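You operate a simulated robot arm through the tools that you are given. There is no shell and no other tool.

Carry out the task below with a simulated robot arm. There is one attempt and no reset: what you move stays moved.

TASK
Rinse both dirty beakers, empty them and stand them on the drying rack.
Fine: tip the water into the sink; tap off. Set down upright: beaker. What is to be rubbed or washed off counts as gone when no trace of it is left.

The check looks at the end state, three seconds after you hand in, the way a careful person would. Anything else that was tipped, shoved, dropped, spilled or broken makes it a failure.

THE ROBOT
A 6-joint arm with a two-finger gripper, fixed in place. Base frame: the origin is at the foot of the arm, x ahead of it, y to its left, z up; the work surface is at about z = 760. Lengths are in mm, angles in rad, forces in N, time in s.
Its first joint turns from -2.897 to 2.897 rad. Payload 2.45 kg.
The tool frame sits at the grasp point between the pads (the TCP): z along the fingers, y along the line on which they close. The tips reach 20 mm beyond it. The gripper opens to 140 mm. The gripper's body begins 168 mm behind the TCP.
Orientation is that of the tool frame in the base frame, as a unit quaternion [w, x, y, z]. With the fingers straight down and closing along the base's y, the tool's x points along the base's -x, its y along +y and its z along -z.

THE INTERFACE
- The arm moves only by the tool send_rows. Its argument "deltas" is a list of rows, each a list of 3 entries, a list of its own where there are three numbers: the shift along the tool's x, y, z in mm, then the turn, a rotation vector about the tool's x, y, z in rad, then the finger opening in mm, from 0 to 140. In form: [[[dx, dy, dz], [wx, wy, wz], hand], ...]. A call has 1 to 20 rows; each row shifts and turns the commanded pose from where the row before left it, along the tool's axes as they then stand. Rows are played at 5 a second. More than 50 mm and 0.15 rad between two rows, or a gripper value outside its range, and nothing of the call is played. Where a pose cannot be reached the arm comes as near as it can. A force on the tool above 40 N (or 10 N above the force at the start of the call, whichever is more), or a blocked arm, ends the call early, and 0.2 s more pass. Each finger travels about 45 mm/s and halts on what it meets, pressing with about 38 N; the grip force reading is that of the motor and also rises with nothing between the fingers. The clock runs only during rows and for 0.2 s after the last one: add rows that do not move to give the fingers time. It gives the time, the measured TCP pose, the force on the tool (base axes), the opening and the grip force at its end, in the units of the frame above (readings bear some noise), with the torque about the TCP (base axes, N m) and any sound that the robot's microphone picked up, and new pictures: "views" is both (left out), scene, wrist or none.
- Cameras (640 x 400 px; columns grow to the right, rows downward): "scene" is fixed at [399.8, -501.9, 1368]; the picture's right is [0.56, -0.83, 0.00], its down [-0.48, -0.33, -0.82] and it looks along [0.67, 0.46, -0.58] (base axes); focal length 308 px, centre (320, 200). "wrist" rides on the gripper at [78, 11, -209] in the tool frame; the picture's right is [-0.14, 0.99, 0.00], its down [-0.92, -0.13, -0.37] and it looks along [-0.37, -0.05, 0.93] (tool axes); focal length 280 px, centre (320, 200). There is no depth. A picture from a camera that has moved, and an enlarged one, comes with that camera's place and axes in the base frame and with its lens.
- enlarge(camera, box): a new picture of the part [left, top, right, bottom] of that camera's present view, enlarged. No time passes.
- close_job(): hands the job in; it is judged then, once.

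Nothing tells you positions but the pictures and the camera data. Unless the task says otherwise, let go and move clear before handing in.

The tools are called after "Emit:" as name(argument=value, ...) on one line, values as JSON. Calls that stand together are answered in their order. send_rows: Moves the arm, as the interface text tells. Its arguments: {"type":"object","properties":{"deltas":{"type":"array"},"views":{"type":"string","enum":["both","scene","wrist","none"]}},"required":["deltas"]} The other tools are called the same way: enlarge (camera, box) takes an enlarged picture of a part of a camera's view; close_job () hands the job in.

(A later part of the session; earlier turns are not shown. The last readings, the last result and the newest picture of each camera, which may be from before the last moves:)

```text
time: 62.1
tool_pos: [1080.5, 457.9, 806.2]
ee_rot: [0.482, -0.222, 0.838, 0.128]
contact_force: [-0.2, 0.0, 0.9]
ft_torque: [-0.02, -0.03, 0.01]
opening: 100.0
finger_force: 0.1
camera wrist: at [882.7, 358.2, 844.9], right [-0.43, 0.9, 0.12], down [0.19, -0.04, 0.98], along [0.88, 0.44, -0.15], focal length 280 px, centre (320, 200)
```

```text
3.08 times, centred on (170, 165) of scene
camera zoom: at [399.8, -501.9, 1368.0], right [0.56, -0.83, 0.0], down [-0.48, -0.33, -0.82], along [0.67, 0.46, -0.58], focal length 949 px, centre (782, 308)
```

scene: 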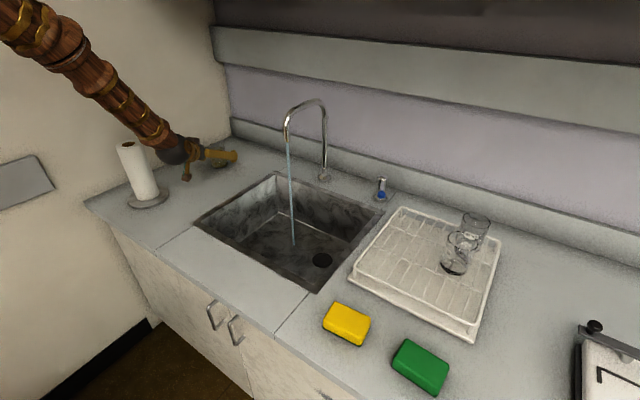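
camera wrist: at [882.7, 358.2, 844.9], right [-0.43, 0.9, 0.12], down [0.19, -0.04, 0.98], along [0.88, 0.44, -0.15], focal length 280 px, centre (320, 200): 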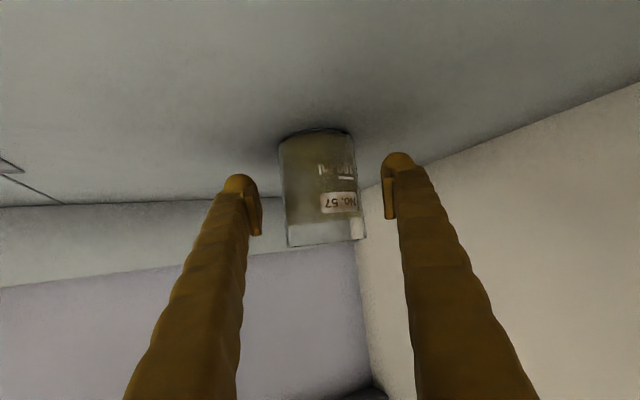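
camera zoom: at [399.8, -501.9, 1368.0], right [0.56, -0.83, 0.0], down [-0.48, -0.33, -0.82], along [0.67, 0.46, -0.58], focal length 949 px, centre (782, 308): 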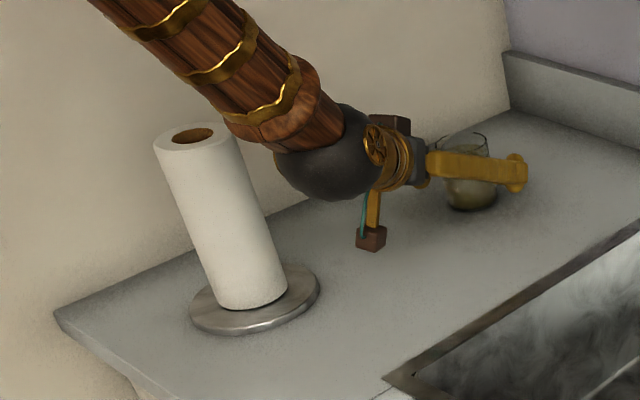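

Same relation as with the first beaker. Close, then lift straight up.

Emit:
send_rows(deltas=[[[0, 0, 0], [0, 0, 0], 75], [[0, 0, 0], [0, 0, 0], 60], [[0, 0, 0], [0, 0, 0], 40], [[0, 0, 0], [0, 0, 0], 40], [[0, 0, 0], [0, 0, 0], 40], [[-8, 0, -4.7], [0, 0, 0], 40], [[-26, 0, -15.2], [0, 0, 0], 40], [[-26, 0, -15.2], [0, 0, 0], 40], [[-30, 0, -17.5], [0, 0, 0], 40], [[0, 0, 0], [0, 0, 0], 40]])

Emit:
enlarge(camera="wrist", box=[200, 100, 440, 280])

```text
time: 64.3
tool_pos: [1079.4, 458.1, 910.8]
ee_rot: [0.482, -0.221, 0.838, 0.127]
contact_force: [-0.9, 0.1, -0.3]
ft_torque: [-0.02, 0.02, 0.0]
opening: 60.0
finger_force: 38.1
camera wrist: at [882.2, 359.4, 949.4], right [-0.43, 0.9, 0.12], down [0.19, -0.04, 0.98], along [0.88, 0.44, -0.15], focal length 280 px, centre (320, 200)
```

scene: 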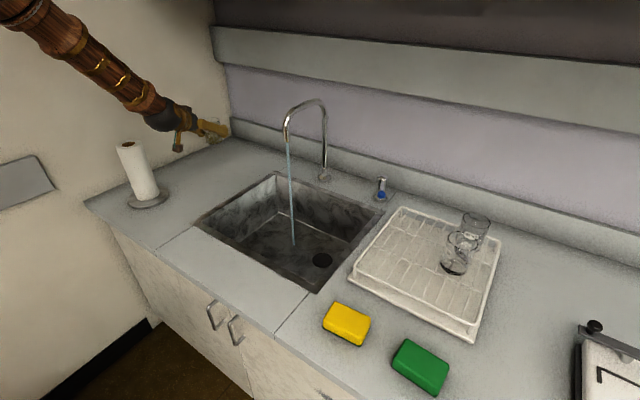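
wrist: 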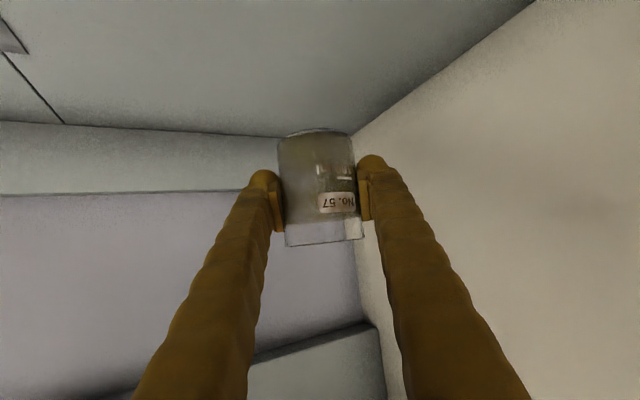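

```text
2.22 times, centred on (320, 190) of wrist
camera zoom: at [882.2, 359.4, 949.4], right [-0.43, 0.9, 0.12], down [0.19, -0.04, 0.98], along [0.88, 0.44, -0.15], focal length 623 px, centre (320, 222)
```

zoom: 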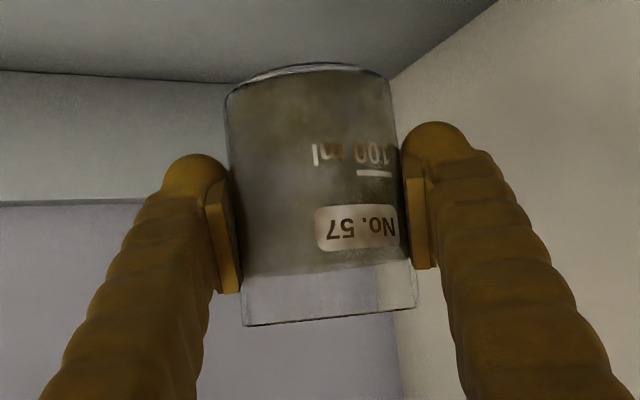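

Held firmly. Retreat, yaw back, and go to the pre-stream standoff as before.

Emit:
send_rows(deltas=[[[0, 0, -30], [0, 0, 0], 40], [[0, 0, -40], [0, 0, 0], 40], [[0, 0, -40], [0, 0, 0], 40], [[0, 0, -40], [0, 0, 0], 40], [[0, 0, -40], [0, 0, 0], 40], [[0, 0, -40], [0, 0, 0], 40], [[0, 0, 0], [0.1016, 0, 0.059], 40], [[0, 0, 0], [0.1016, 0, 0.059], 40], [[0, 0, 0], [0.1016, 0, 0.059], 40], [[0, 0, 0], [0.1016, 0, 0.059], 40], [[15, -39.2, 2.7], [0, 0, 0], 40], [[15, -39.2, 2.7], [0, 0, 0], 40], [[15, -39.2, 2.7], [0, 0, 0], 40], [[15, -39.2, 2.7], [0, 0, 0], 40], [[15, -39.2, 2.7], [0, 0, 0], 40], [[15, -39.2, 2.7], [0, 0, 0], 40], [[15, -39.2, 2.7], [0, 0, 0], 40], [[15, -39.2, 2.7], [0, 0, 0], 40], [[0, 0, 0], [0, 0, 0], 40]])

```text
time: 68.3
tool_pos: [878.2, 42.9, 911.6]
ee_rot: [0.498, -0.021, 0.867, 0.011]
contact_force: [0.4, 0.4, -1.5]
ft_torque: [-0.02, 0.02, 0.05]
opening: 59.4
finger_force: 38.0
camera wrist: at [656.9, 43.9, 950.3], right [0.02, 0.99, 0.12], down [0.15, -0.12, 0.98], along [0.99, 0.0, -0.15], focal length 280 px, centre (320, 200)
```

scene: 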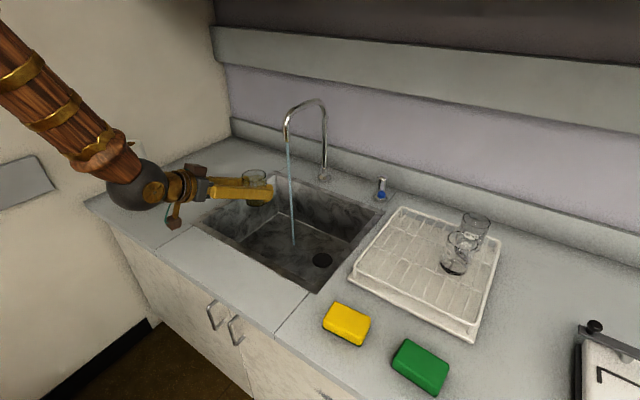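
wrist: 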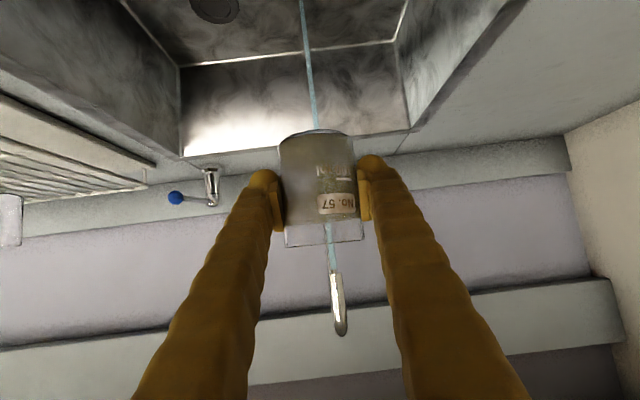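

Same standoff. Move under the spout and hold for about 3 s.

Emit:
send_rows(deltas=[[[-14, -0.7, 27.7], [0, 0, 0], 40], [[-14, -0.7, 27.7], [0, 0, 0], 40], [[-14, -0.7, 27.7], [0, 0, 0], 40], [[-14, -0.7, 27.7], [0, 0, 0], 40], [[-14, -0.7, 27.7], [0, 0, 0], 40], [[0, 0, 0], [0, 0, 0], 40], [[0, 0, 0], [0, 0, 0], 40], [[0, 0, 0], [0, 0, 0], 40], [[0, 0, 0], [0, 0, 0], 40], [[0, 0, 0], [0, 0, 0], 40], [[0, 0, 0], [0, 0, 0], 40], [[0, 0, 0], [0, 0, 0], 40], [[0, 0, 0], [0, 0, 0], 40], [[0, 0, 0], [0, 0, 0], 40], [[0, 0, 0], [0, 0, 0], 40], [[0, 0, 0], [0, 0, 0], 40], [[0, 0, 0], [0, 0, 0], 40], [[0, 0, 0], [0, 0, 0], 40]])

Emit:
enlarge(camera="wrist", box=[200, 100, 440, 280])

Emit:
enlarge(camera="scene", box=[270, 130, 330, 190])

```text
time: 72.1
tool_pos: [1034.3, 50.9, 903.8]
ee_rot: [0.498, -0.021, 0.867, 0.012]
contact_force: [-0.1, 0.4, -1.5]
ft_torque: [0.0, 0.01, 0.01]
opening: 59.3
finger_force: 38.5
camera wrist: at [813.4, 50.8, 942.2], right [0.02, 0.99, 0.12], down [0.15, -0.12, 0.98], along [0.99, 0.0, -0.15], focal length 280 px, centre (320, 200)
```

scene: 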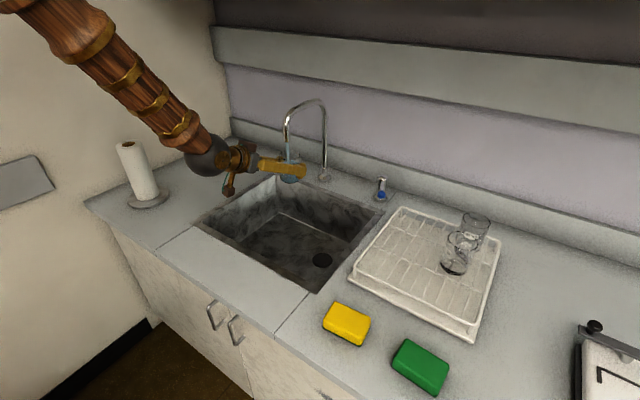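
wrist: 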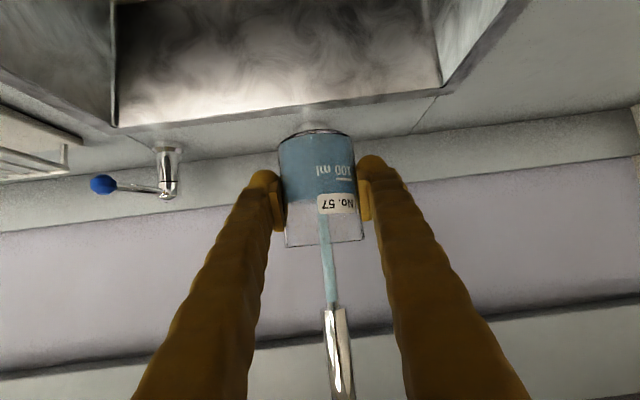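

```text
2.22 times, centred on (320, 190) of wrist
camera zoom: at [813.4, 50.8, 942.2], right [0.02, 0.99, 0.12], down [0.15, -0.12, 0.98], along [0.99, 0.0, -0.15], focal length 623 px, centre (320, 222)
```

zoom: 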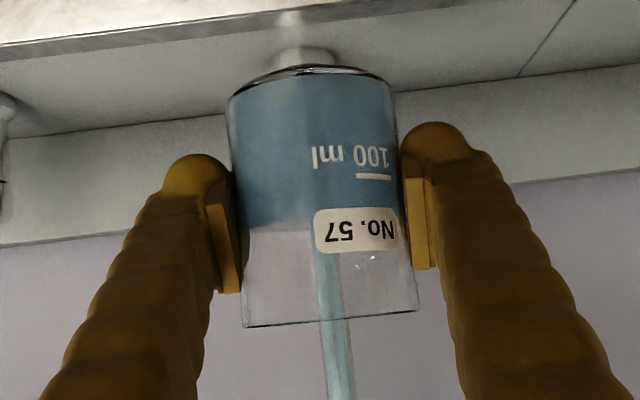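

```text
6.67 times, centred on (300, 160) of scene
camera zoom: at [399.8, -501.9, 1368.0], right [0.56, -0.83, 0.0], down [-0.48, -0.33, -0.82], along [0.67, 0.46, -0.58], focal length 2056 px, centre (453, 467)
```

zoom: 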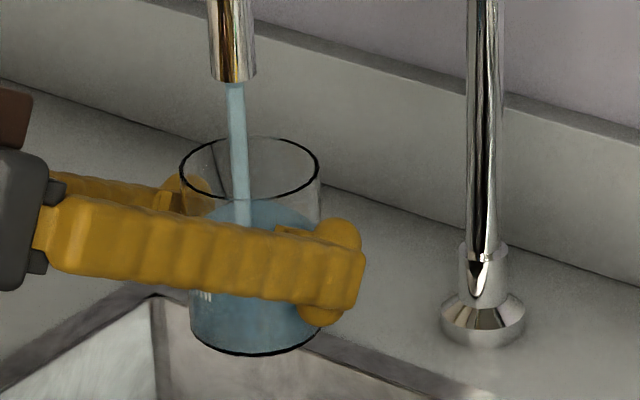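

Clear again. A moment more, then retreat, level and begin the pour.

Emit:
send_rows(deltas=[[[0, 0, 0], [0, 0, 0], 40], [[0, 0, 0], [0, 0, 0], 40], [[0, 0, 0], [0, 0, 0], 40], [[5, 0, -11.7], [0, 0, 0], 40], [[10.6, -1, -23.5], [0, 0, 0], 40], [[10.6, -1, -23.5], [0, 0, 0], 40], [[10.6, -1, -23.5], [0, 0, 0], 40], [[10.6, -1, -23.5], [0, 0, 0], 40], [[5.3, 0, -11.7], [0, 0, 0], 40], [[0, 0, 0], [0, -0.15, 0], 40], [[0, 0, 0], [0, -0.15, 0], 40], [[0, 0, 0], [0, -0.1, 0], 40], [[0, 0, 0], [0, 0, 0.15], 40], [[0, 0, 0], [0, 0, 0.15], 40], [[0, 0, 0], [0, 0, 0.15], 40], [[0, 0, 0], [0, 0, 0.15], 40], [[0, 0, 0], [0, 0, 0.15], 40], [[0, 0, 0], [0, 0, 0.15], 40], [[0, 0, 0], [0, 0, 0.15], 40], [[0, 0, 0], [0, 0, 0.15], 40]])

```text
time: 76.3
tool_pos: [906.4, 38.5, 916.4]
ee_rot: [0.537, 0.409, 0.629, 0.386]
contact_force: [-0.3, -0.5, 0.1]
ft_torque: [-0.03, 0.01, -0.02]
opening: 58.9
finger_force: 38.1
camera wrist: at [692.3, 105.3, 925.6], right [0.11, 0.24, 0.97], down [-0.3, -0.92, 0.26], along [0.95, -0.31, -0.03], focal length 280 px, centre (320, 200)
```

scene: 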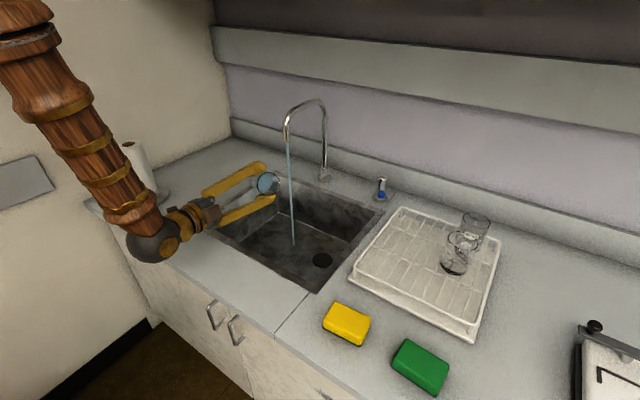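
wrist: 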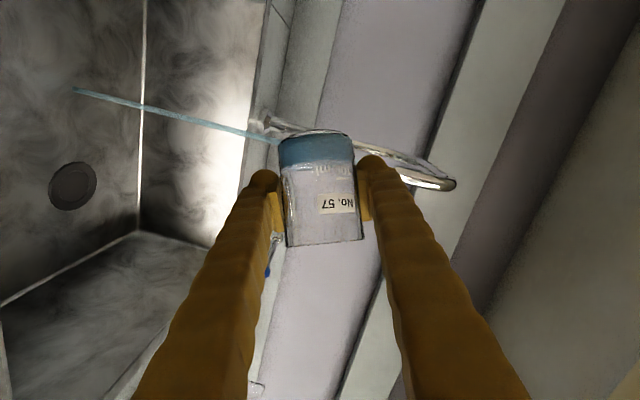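

Pouring into the sink; finish the roll and hold.

Emit:
send_rows(deltas=[[[0, 0, 0], [0, 0, 0.15], 40], [[0, 0, 0], [0, 0, 0.15], 40], [[0, 0, 0], [0, 0, 0.15], 40], [[0, 0, 0], [0, 0, 0.15], 40], [[0, 0, 0], [0, 0, 0.15], 40], [[0, 0, 0], [0, 0, 0.15], 40], [[0, 0, 0], [0, 0, 0.15], 40], [[0, 0, 0], [0, 0, 0.15], 40], [[0, 0, 0], [0, 0, 0.15], 40], [[0, 0, 0], [0, 0, 0], 40], [[0, 0, 0], [0, 0, 0], 40], [[0, 0, 0], [0, 0, 0], 40], [[0, 0, 0], [0, 0, 0], 40], [[0, 0, 0], [0, 0, 0], 40], [[0, 0, 0], [0, 0, 0], 40], [[0, 0, 0], [0, 0, 0], 40], [[0, 0, 0], [0, 0, 0], 40]])

Emit:
enlarge(camera="wrist", box=[200, 100, 440, 280])

```text
time: 79.9
tool_pos: [906.2, 39.5, 915.3]
ee_rot: [0.178, 0.712, 0.237, 0.636]
contact_force: [0.1, 0.4, -1.3]
ft_torque: [-0.01, 0.02, -0.02]
opening: 59.1
finger_force: 37.6
camera wrist: at [706.0, 63.8, 1013.8], right [0.1, -0.89, 0.44], down [-0.45, -0.43, -0.78], along [0.89, -0.12, -0.45], focal length 280 px, centre (320, 200)
```

scene: 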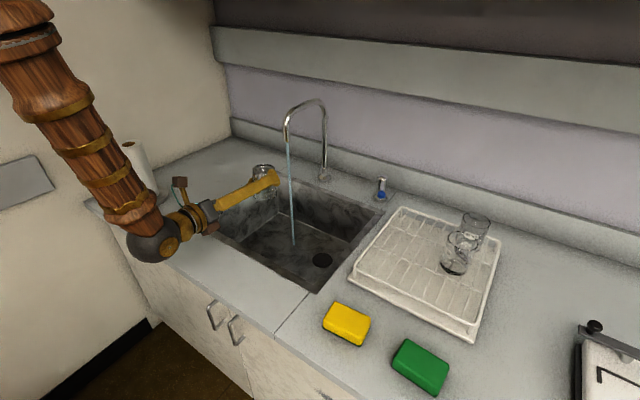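
wrist: 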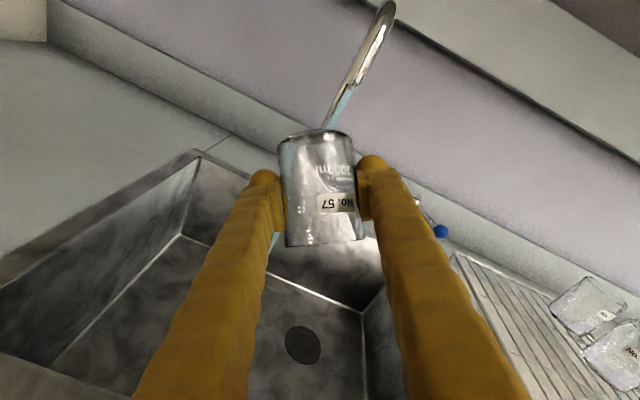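

```text
2.22 times, centred on (320, 190) of wrist
camera zoom: at [706.0, 63.8, 1013.8], right [0.1, -0.89, 0.44], down [-0.45, -0.43, -0.78], along [0.89, -0.12, -0.45], focal length 623 px, centre (320, 222)
```

zoom: 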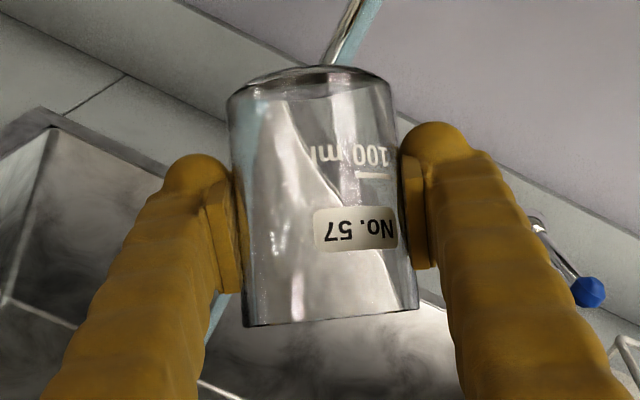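

Empty and clear. Roll back upright and restore the pitch.

Emit:
send_rows(deltas=[[[0, 0, 0], [0, 0, -0.15], 40], [[0, 0, 0], [0, 0, -0.15], 40], [[0, 0, 0], [0, 0, -0.15], 40], [[0, 0, 0], [0, 0, -0.15], 40], [[0, 0, 0], [0, 0, -0.15], 40], [[0, 0, 0], [0, 0, -0.15], 40], [[0, 0, 0], [0, 0, -0.15], 40], [[0, 0, 0], [0, 0, -0.15], 40], [[0, 0, 0], [0, 0, -0.15], 40], [[0, 0, 0], [0, 0, -0.15], 40], [[0, 0, 0], [0, 0, -0.15], 40], [[0, 0, 0], [0, 0, -0.15], 40], [[0, 0, 0], [0, 0, -0.15], 40], [[0, 0, 0], [0, 0, -0.15], 40], [[0, 0, 0], [0, 0, -0.15], 40], [[0, 0, 0], [0, 0, -0.15], 40], [[0, 0, 0], [0, 0, -0.15], 40], [[0, 0, 0], [0, 0.15, 0], 40], [[0, 0, 0], [0, 0.15, 0], 40], [[0, 0, 0], [0, 0.1, 0], 40]])

Emit:
enlarge(camera="wrist", box=[200, 100, 440, 280])

Emit:
enlarge(camera="scene", box=[210, 140, 300, 220])

Emit:
enlarge(camera="scene", box=[340, 180, 520, 350])

```text
time: 84.1
tool_pos: [905.0, 38.5, 915.5]
ee_rot: [0.498, -0.02, 0.867, 0.011]
contact_force: [0.4, 0.0, -0.7]
ft_torque: [-0.04, -0.02, 0.04]
opening: 59.3
finger_force: 38.1
camera wrist: at [685.4, 39.1, 954.8], right [0.02, 0.99, 0.12], down [0.15, -0.12, 0.98], along [0.99, 0.0, -0.15], focal length 280 px, centre (320, 200)
```

scene: 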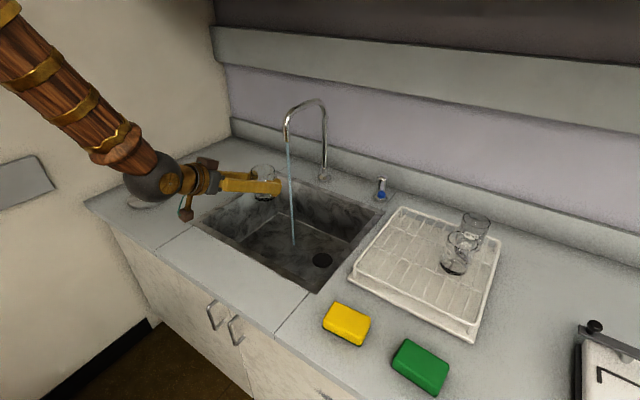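
wrist: 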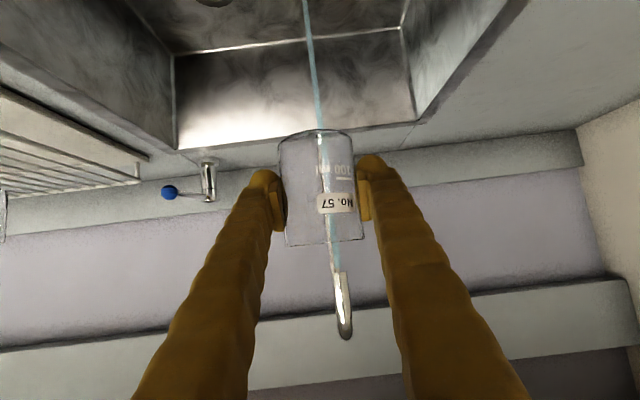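

```text
2.22 times, centred on (320, 190) of wrist
camera zoom: at [685.4, 39.1, 954.8], right [0.02, 0.99, 0.12], down [0.15, -0.12, 0.98], along [0.99, 0.0, -0.15], focal length 623 px, centre (320, 222)
```

zoom: 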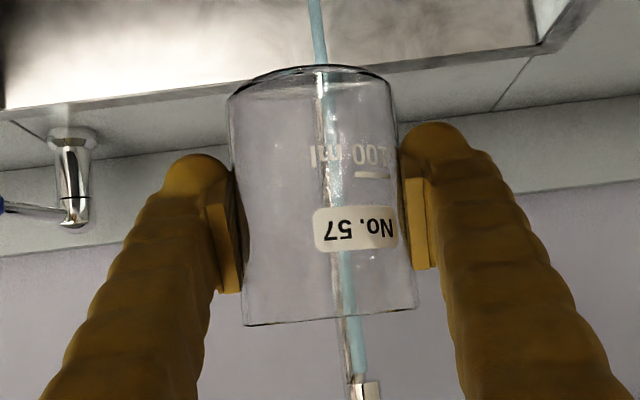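

```text
5.00 times, centred on (255, 180) of scene
camera zoom: at [399.8, -501.9, 1368.0], right [0.56, -0.83, 0.0], down [-0.48, -0.33, -0.82], along [0.67, 0.46, -0.58], focal length 1542 px, centre (645, 300)
```

zoom: 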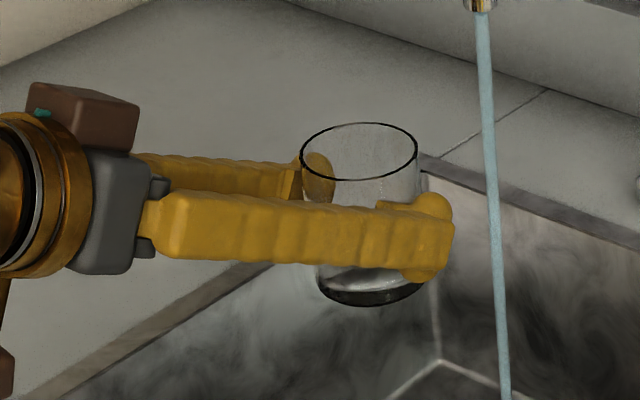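

```text
2.35 times, centred on (430, 265) of scene
camera zoom: at [399.8, -501.9, 1368.0], right [0.56, -0.83, 0.0], down [-0.48, -0.33, -0.82], along [0.67, 0.46, -0.58], focal length 726 px, centre (61, 47)
```

zoom: 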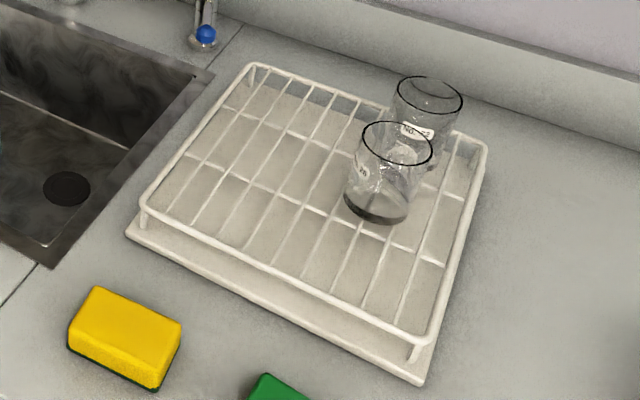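

No. 57 is clean and empty too. Carry it to a free spot on the rack near (970,-350) and descend to just above contact height.

Emit:
send_rows(deltas=[[[0, 0, 0], [0.1125, 0, 0.0654], 40], [[0, 0, 0], [0.1125, 0, 0.0654], 40], [[0, 0, 0], [0.1125, 0, 0.0654], 40], [[-12.7, -34.4, 14.9], [0, 0, 0], 40], [[-12.7, -34.4, 14.9], [0, 0, 0], 40], [[-12.7, -34.4, 14.9], [0, 0, 0], 40], [[-12.7, -34.4, 14.9], [0, 0, 0], 40], [[-12.7, -34.4, 14.9], [0, 0, 0], 40], [[-12.7, -34.4, 14.9], [0, 0, 0], 40], [[-12.7, -34.4, 14.9], [0, 0, 0], 40], [[-12.7, -34.4, 14.9], [0, 0, 0], 40], [[-12.7, -34.4, 14.9], [0, 0, 0], 40], [[-12.7, -34.4, 14.9], [0, 0, 0], 40], [[23.3, 0, 13.6], [0, 0, 0], 40], [[23.3, 0, 13.6], [0, 0, 0], 40], [[21, 0, 12.3], [0, 0, 0], 40], [[0, 0, 0], [0, 0, 0], 40]])

Emit:
enlarge(camera="scene", box=[340, 160, 520, 320])

Emit:
enlarge(camera="wrist", box=[180, 40, 460, 240])

```text
time: 87.7
tool_pos: [972.1, -351.1, 876.1]
ee_rot: [0.491, 0.147, 0.854, -0.084]
contact_force: [0.4, 0.2, -1.2]
ft_torque: [-0.03, -0.02, 0.0]
opening: 58.7
finger_force: 38.2
camera wrist: at [767.8, -266.3, 913.1], right [0.4, 0.91, 0.12], down [0.09, -0.17, 0.98], along [0.91, -0.38, -0.15], focal length 280 px, centre (320, 200)
```

scene: 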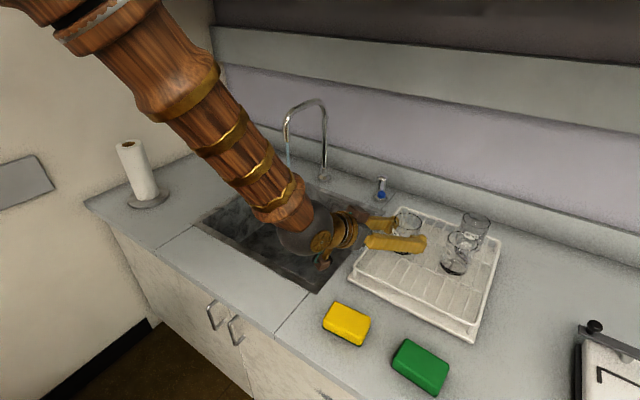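
wrist: 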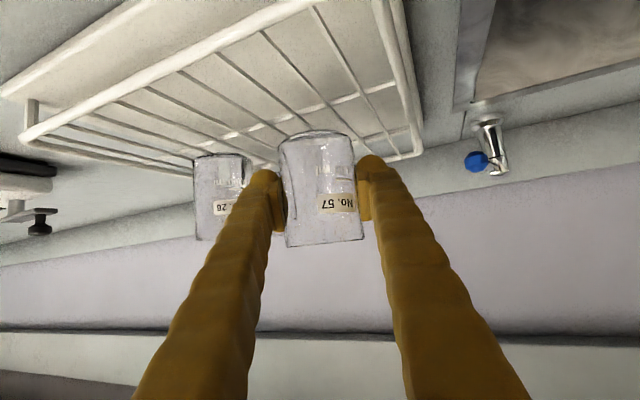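

```text
2.50 times, centred on (430, 240) of scene
camera zoom: at [399.8, -501.9, 1368.0], right [0.56, -0.83, 0.0], down [-0.48, -0.33, -0.82], along [0.67, 0.46, -0.58], focal length 771 px, centre (45, 100)
```

zoom: 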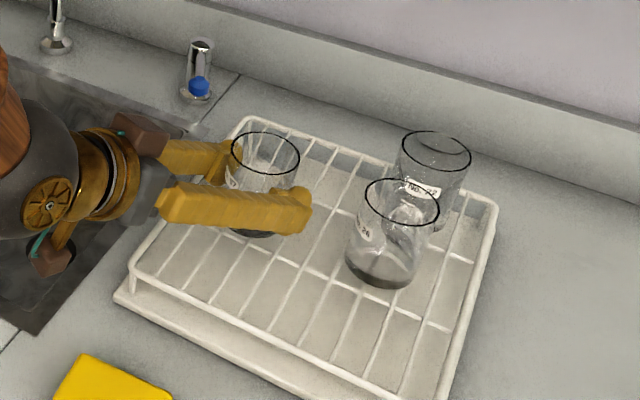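

```text
2.00 times, centred on (320, 140) of wrist
camera zoom: at [767.8, -266.3, 913.1], right [0.4, 0.91, 0.12], down [0.09, -0.17, 0.98], along [0.91, -0.38, -0.15], focal length 561 px, centre (320, 320)
```

zoom: 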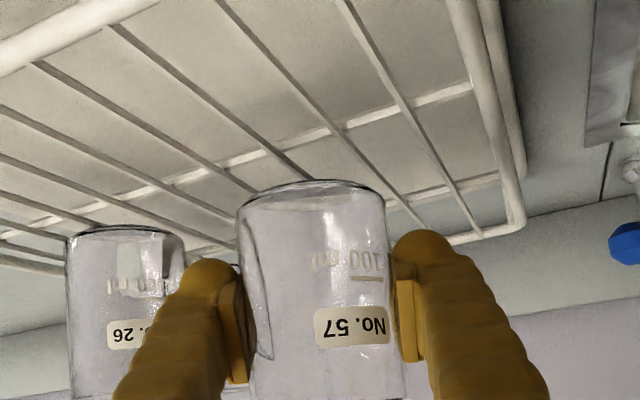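

Good spot. Creep down.

Emit:
send_rows(deltas=[[[3.46, 0, 2.0], [0, 0, 0], 40], [[3.46, 0, 2.0], [0, 0, 0], 40], [[3.46, 0, 2.0], [0, 0, 0], 40], [[2.6, 0, 1.5], [0, 0, 0], 40], [[1.3, 0, 0.75], [0, 0, 0], 40], [[1.3, 0, 0.75], [0, 0, 0], 40]])

```text
time: 89.1
tool_pos: [972.6, -350.2, 857.0]
ee_rot: [0.493, 0.147, 0.853, -0.085]
contact_force: [-3.5, 4.3, 16.6]
ft_torque: [-0.27, 0.3, -0.08]
opening: 58.7
finger_force: 37.8
camera wrist: at [768.5, -266.4, 894.4], right [0.4, 0.91, 0.12], down [0.09, -0.17, 0.98], along [0.91, -0.38, -0.15], focal length 280 px, centre (320, 200)
```

scene: 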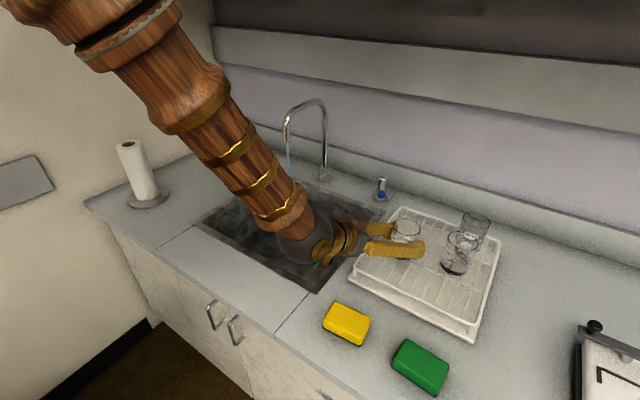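
wrist: 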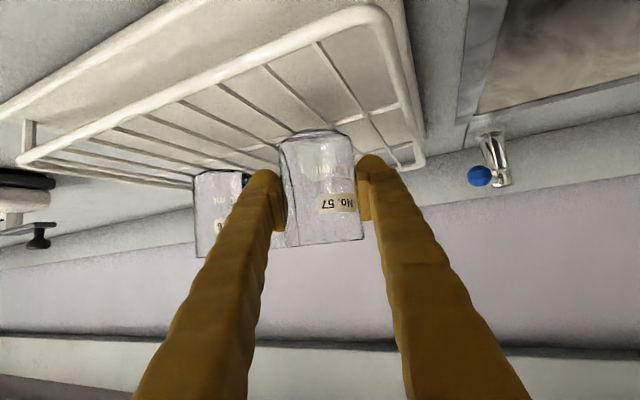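

In contact with about 17 N; relieve slightly and open gently.

Emit:
send_rows(deltas=[[[-0.7, 0, -0.4], [0, 0, 0], 40], [[0, 0, 0], [0, 0, 0], 56], [[0, 0, 0], [0, 0, 0], 60], [[0, 0, 0], [0, 0, 0], 64], [[0, 0, 0], [0, 0, 0], 70], [[0, 0, 0], [0, 0, 0], 78], [[0, 0, 0], [0, 0, 0], 84], [[0, 0, 0], [0, 0, 0], 84]])

Emit:
enlarge(camera="scene", box=[340, 160, 520, 320])

Emit:
enlarge(camera="wrist", box=[180, 80, 460, 280])

```text
time: 90.9
tool_pos: [972.4, -350.3, 855.5]
ee_rot: [0.491, 0.148, 0.854, -0.086]
contact_force: [-0.5, -0.4, 0.1]
ft_torque: [-0.05, -0.02, 0.0]
opening: 84.0
finger_force: 0.1
camera wrist: at [768.0, -265.9, 894.3], right [0.4, 0.91, 0.12], down [0.09, -0.17, 0.98], along [0.91, -0.38, -0.15], focal length 280 px, centre (320, 200)
```

scene: 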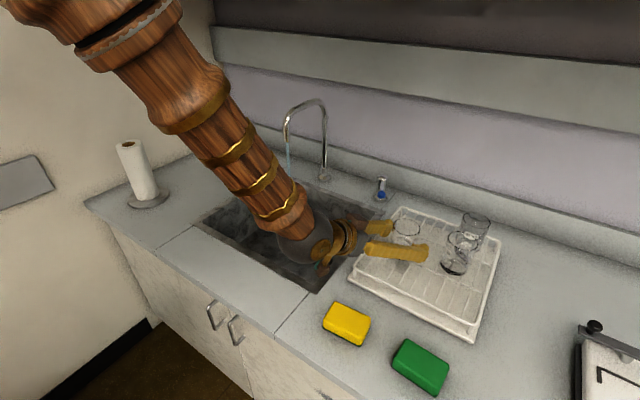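
wrist: 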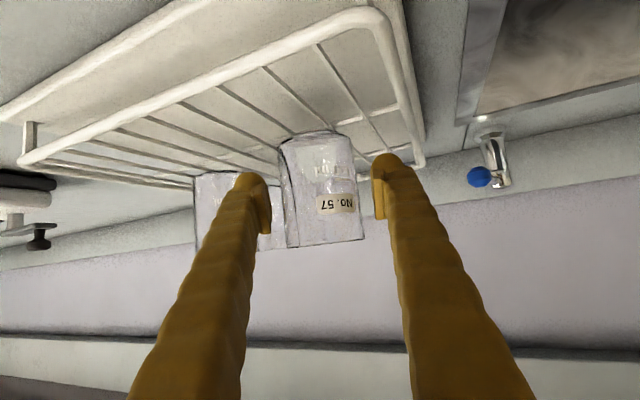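

```text
2.50 times, centred on (430, 240) of scene
camera zoom: at [399.8, -501.9, 1368.0], right [0.56, -0.83, 0.0], down [-0.48, -0.33, -0.82], along [0.67, 0.46, -0.58], focal length 771 px, centre (45, 100)
```

zoom: 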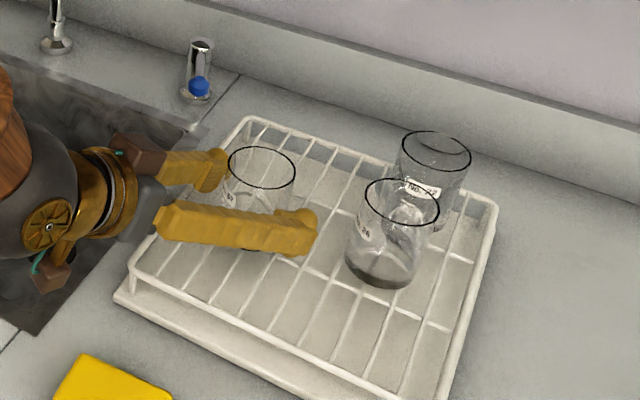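

```text
2.00 times, centred on (320, 180) of wrist
camera zoom: at [768.0, -265.9, 894.3], right [0.4, 0.91, 0.12], down [0.09, -0.17, 0.98], along [0.91, -0.38, -0.15], focal length 561 px, centre (320, 240)
```

zoom: 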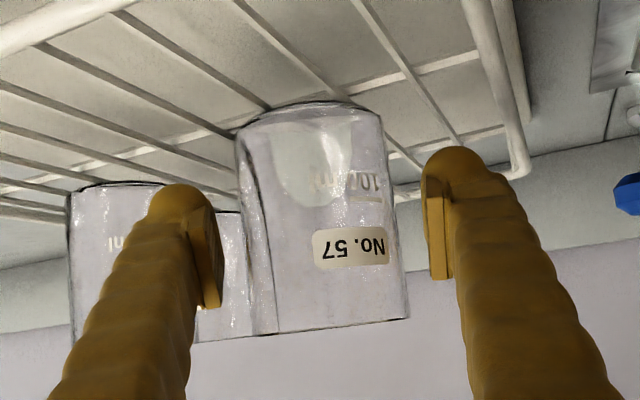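

No. 57 stands upright on the rack. Retreat and line up for closing the tap.

Emit:
send_rows(deltas=[[[0, 0, -20], [0, 0, 0], 84], [[0, 0, -40], [0, 0, 0], 84], [[0, 0, -40], [0, 0, 0], 84], [[0, 0, -40], [0, 0, 0], 80], [[0, 0, -40], [0, 0, 0], 70], [[0, 0, 0], [-0.0886, 0, -0.0517], 60], [[0, 0, 0], [-0.0886, 0, -0.0517], 60], [[0, 42.2, 0], [0, 0, 0], 60], [[0, 42.2, 0], [0, 0, 0], 60], [[0, 42.2, 0], [0, 0, 0], 60], [[0, 0, 0], [0, 0, 0], 60]])

Emit:
enlarge(camera="scene", box=[340, 160, 520, 320])

Emit:
enlarge(camera="wrist", box=[240, 90, 400, 190])

```text
time: 93.3
tool_pos: [843.2, -173.2, 946.1]
ee_rot: [0.498, 0.059, 0.864, -0.035]
contact_force: [0.2, -0.5, 0.0]
ft_torque: [0.01, 0.02, 0.01]
opening: 60.0
finger_force: 0.0
camera wrist: at [625.3, -132.7, 984.8], right [0.2, 0.97, 0.12], down [0.13, -0.15, 0.98], along [0.97, -0.19, -0.15], focal length 280 px, centre (320, 200)
```

scene: 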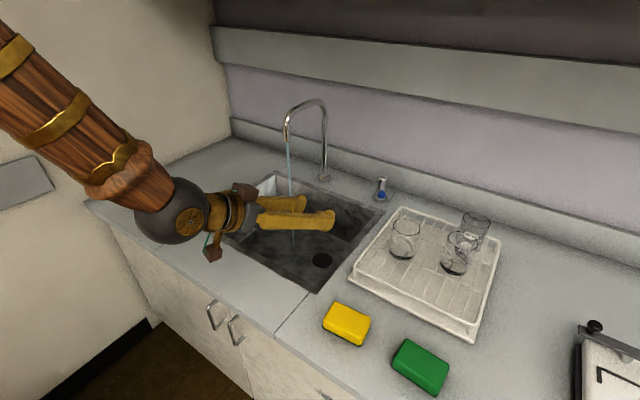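
wrist: 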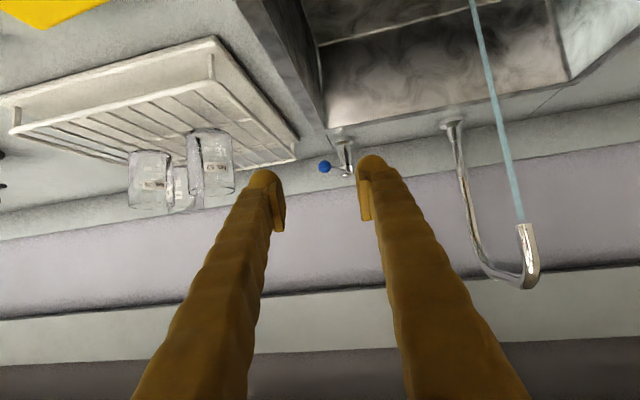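

```text
2.50 times, centred on (430, 240) of scene
camera zoom: at [399.8, -501.9, 1368.0], right [0.56, -0.83, 0.0], down [-0.48, -0.33, -0.82], along [0.67, 0.46, -0.58], focal length 771 px, centre (45, 100)
```

zoom: 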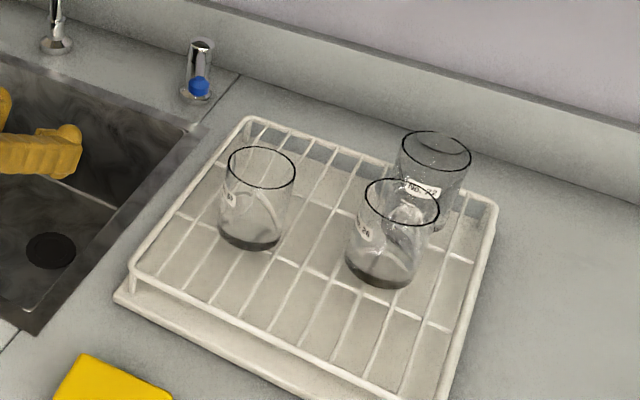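

```text
4.00 times, centred on (320, 140) of wrist
camera zoom: at [625.3, -132.7, 984.8], right [0.2, 0.97, 0.12], down [0.13, -0.15, 0.98], along [0.97, -0.19, -0.15], focal length 1122 px, centre (320, 440)
```

zoom: 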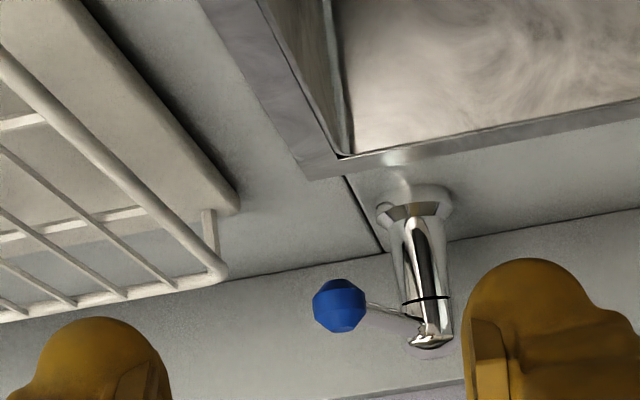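

Both beakers stand upright on the rack beside the existing one. The knob is near (1150,-217,839); approach it on line with the fingers straddling.

Emit:
send_rows(deltas=[[[-32, -1.2, 0], [0, 0, 0], 60], [[-32, -1.2, 0], [0, 0, 0], 60], [[0, 0, 45], [0, 0, 0], 60], [[0, 0, 45], [0, 0, 0], 60], [[0, 0, 45], [0, 0, 0], 60], [[0, 0, 45], [0, 0, 0], 60], [[0, 0, 40], [0, 0, 0], 60], [[0, 0, 0], [0, 0, 0], 60]])

Emit:
enlarge(camera="wrist", box=[240, 100, 400, 220])

Emit:
enlarge(camera="scene", box=[320, 140, 440, 220])

```text
time: 95.1
tool_pos: [1062.3, -205.7, 890.5]
ee_rot: [0.498, 0.06, 0.864, -0.035]
contact_force: [-0.8, 0.3, 0.0]
ft_torque: [0.0, -0.01, 0.04]
opening: 60.0
finger_force: 0.0
camera wrist: at [845.2, -165.3, 929.7], right [0.2, 0.97, 0.12], down [0.13, -0.15, 0.98], along [0.97, -0.19, -0.15], focal length 280 px, centre (320, 200)
```

scene: 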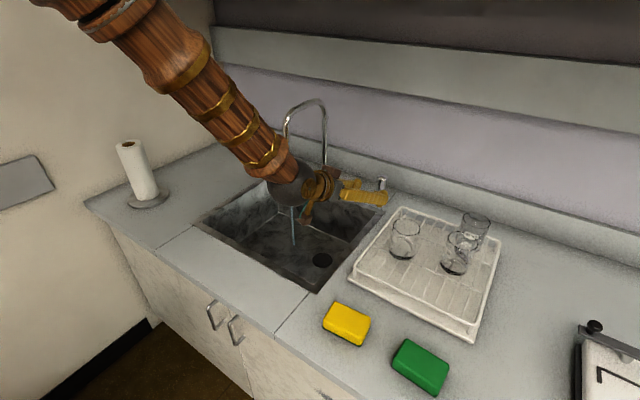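
wrist: 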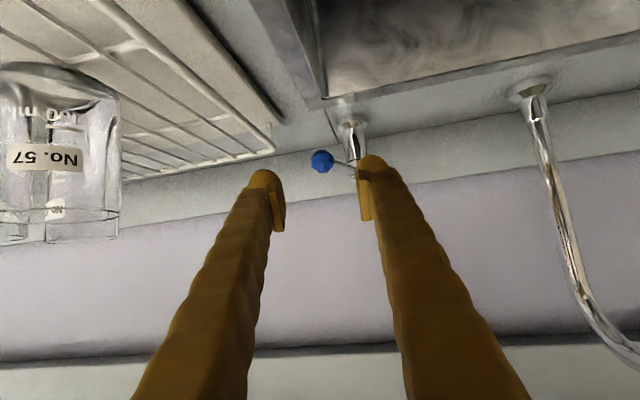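

```text
3.33 times, centred on (320, 160) of wrist
camera zoom: at [845.2, -165.3, 929.7], right [0.2, 0.97, 0.12], down [0.13, -0.15, 0.98], along [0.97, -0.19, -0.15], focal length 935 px, centre (320, 333)
```

zoom: 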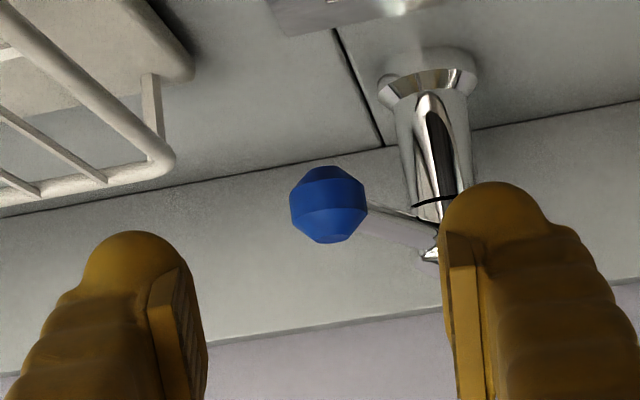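

```text
5.00 times, centred on (380, 180) of scene
camera zoom: at [399.8, -501.9, 1368.0], right [0.56, -0.83, 0.0], down [-0.48, -0.33, -0.82], along [0.67, 0.46, -0.58], focal length 1542 px, centre (20, 300)
```

zoom: 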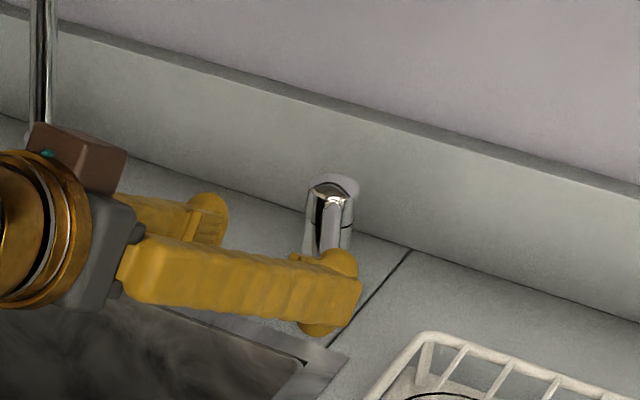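

Knob centred between the fingers. Advance the last 92 mm.

Emit:
send_rows(deltas=[[[0, 0, 35], [0, 0, 0], 60], [[0, 0, 35], [0, 0, 0], 60], [[0, 0, 22], [0, 0, 0], 60], [[0, 0, 0], [0, 0, 0], 60]])

Emit:
enlarge(camera="wrist", box=[240, 100, 400, 220])

```text
time: 96.1
tool_pos: [1141.8, -216.2, 844.0]
ee_rot: [0.497, 0.059, 0.865, -0.034]
contact_force: [0.0, 0.1, -0.9]
ft_torque: [0.02, 0.0, 0.0]
opening: 60.1
finger_force: 0.1
camera wrist: at [924.7, -175.7, 883.4], right [0.2, 0.97, 0.12], down [0.13, -0.15, 0.98], along [0.97, -0.19, -0.15], focal length 280 px, centre (320, 200)
```

scene: 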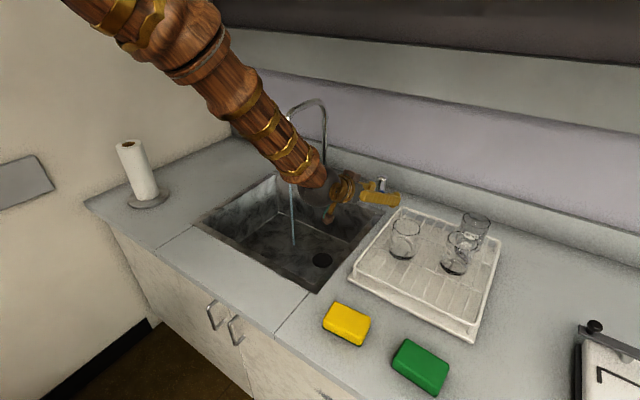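
wrist: 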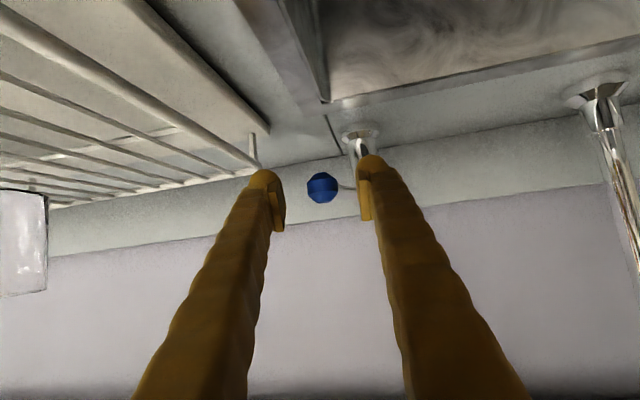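

```text
3.33 times, centred on (320, 160) of wrist
camera zoom: at [924.7, -175.7, 883.4], right [0.2, 0.97, 0.12], down [0.13, -0.15, 0.98], along [0.97, -0.19, -0.15], focal length 935 px, centre (320, 333)
```

zoom: 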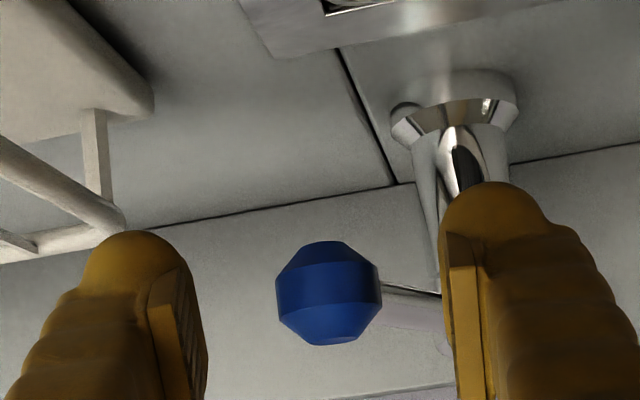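

Push the knob back to +y until it meets its stop.

Emit:
send_rows(deltas=[[[0, 8, 0], [0, 0, 0], 60], [[0, 8, 0], [0, 0, 0], 60], [[0, 8, 0], [0, 0, 0], 60], [[0, 8, 0], [0, 0, 0], 60], [[0, 8, 0], [0, 0, 0], 60], [[0, 8, 0], [0, 0, 0], 60], [[0, 3, 0], [0, 0, 0], 60], [[0, 0, 0], [0, 0, 0], 60]])

Emit:
enlarge(camera="wrist", box=[240, 100, 400, 220])

Emit:
enlarge(camera="scene", box=[260, 90, 420, 260])

```text
time: 97.9
tool_pos: [1148.4, -166.2, 845.2]
ee_rot: [0.497, 0.059, 0.865, -0.035]
contact_force: [-0.6, -0.2, -0.3]
ft_torque: [-0.02, -0.01, -0.01]
opening: 60.1
finger_force: 0.0
camera wrist: at [932.1, -125.1, 882.9], right [0.2, 0.97, 0.12], down [0.13, -0.15, 0.98], along [0.97, -0.19, -0.15], focal length 280 px, centre (320, 200)
```

scene: 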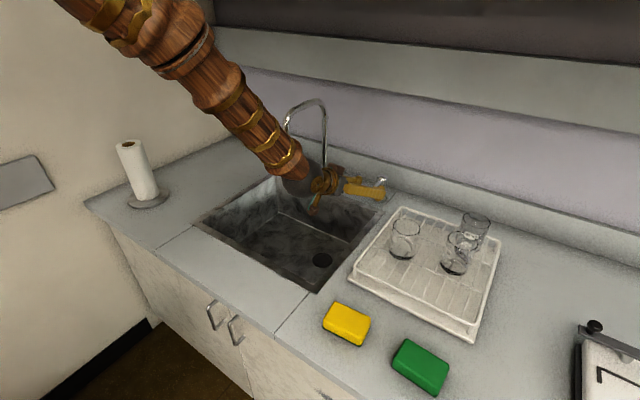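
wrist: 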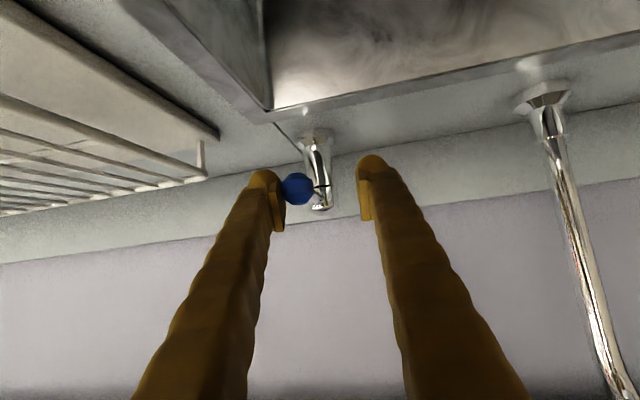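

```text
3.33 times, centred on (320, 160) of wrist
camera zoom: at [932.1, -125.1, 882.9], right [0.2, 0.97, 0.12], down [0.13, -0.15, 0.98], along [0.97, -0.19, -0.15], focal length 935 px, centre (320, 333)
```

zoom: 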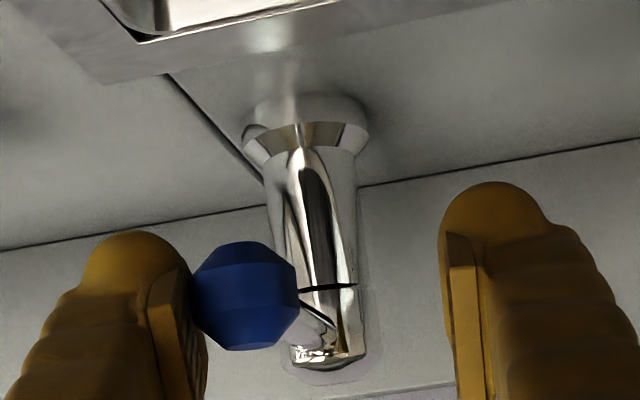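

```text
2.35 times, centred on (340, 175) of scene
camera zoom: at [399.8, -501.9, 1368.0], right [0.56, -0.83, 0.0], down [-0.48, -0.33, -0.82], along [0.67, 0.46, -0.58], focal length 726 px, centre (273, 259)
```

zoom: 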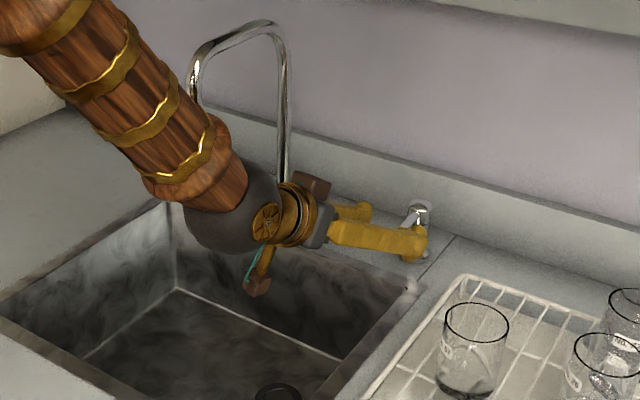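

The stream has stopped. A few mm more to seat the lever at its stop.

Emit:
send_rows(deltas=[[[0, 2, 0], [0, 0, 0], 60], [[0, 2, 0], [0, 0, 0], 60], [[0, 1.5, 0], [0, 0, 0], 60], [[0, 1, 0], [0, 0, 0], 60]], views="none")

```text
time: 98.9
tool_pos: [1148.6, -159.6, 845.0]
ee_rot: [0.497, 0.061, 0.865, -0.035]
contact_force: [-5.2, -7.5, 0.6]
ft_torque: [-0.01, -0.02, -0.12]
opening: 65.2
finger_force: 4.4
```

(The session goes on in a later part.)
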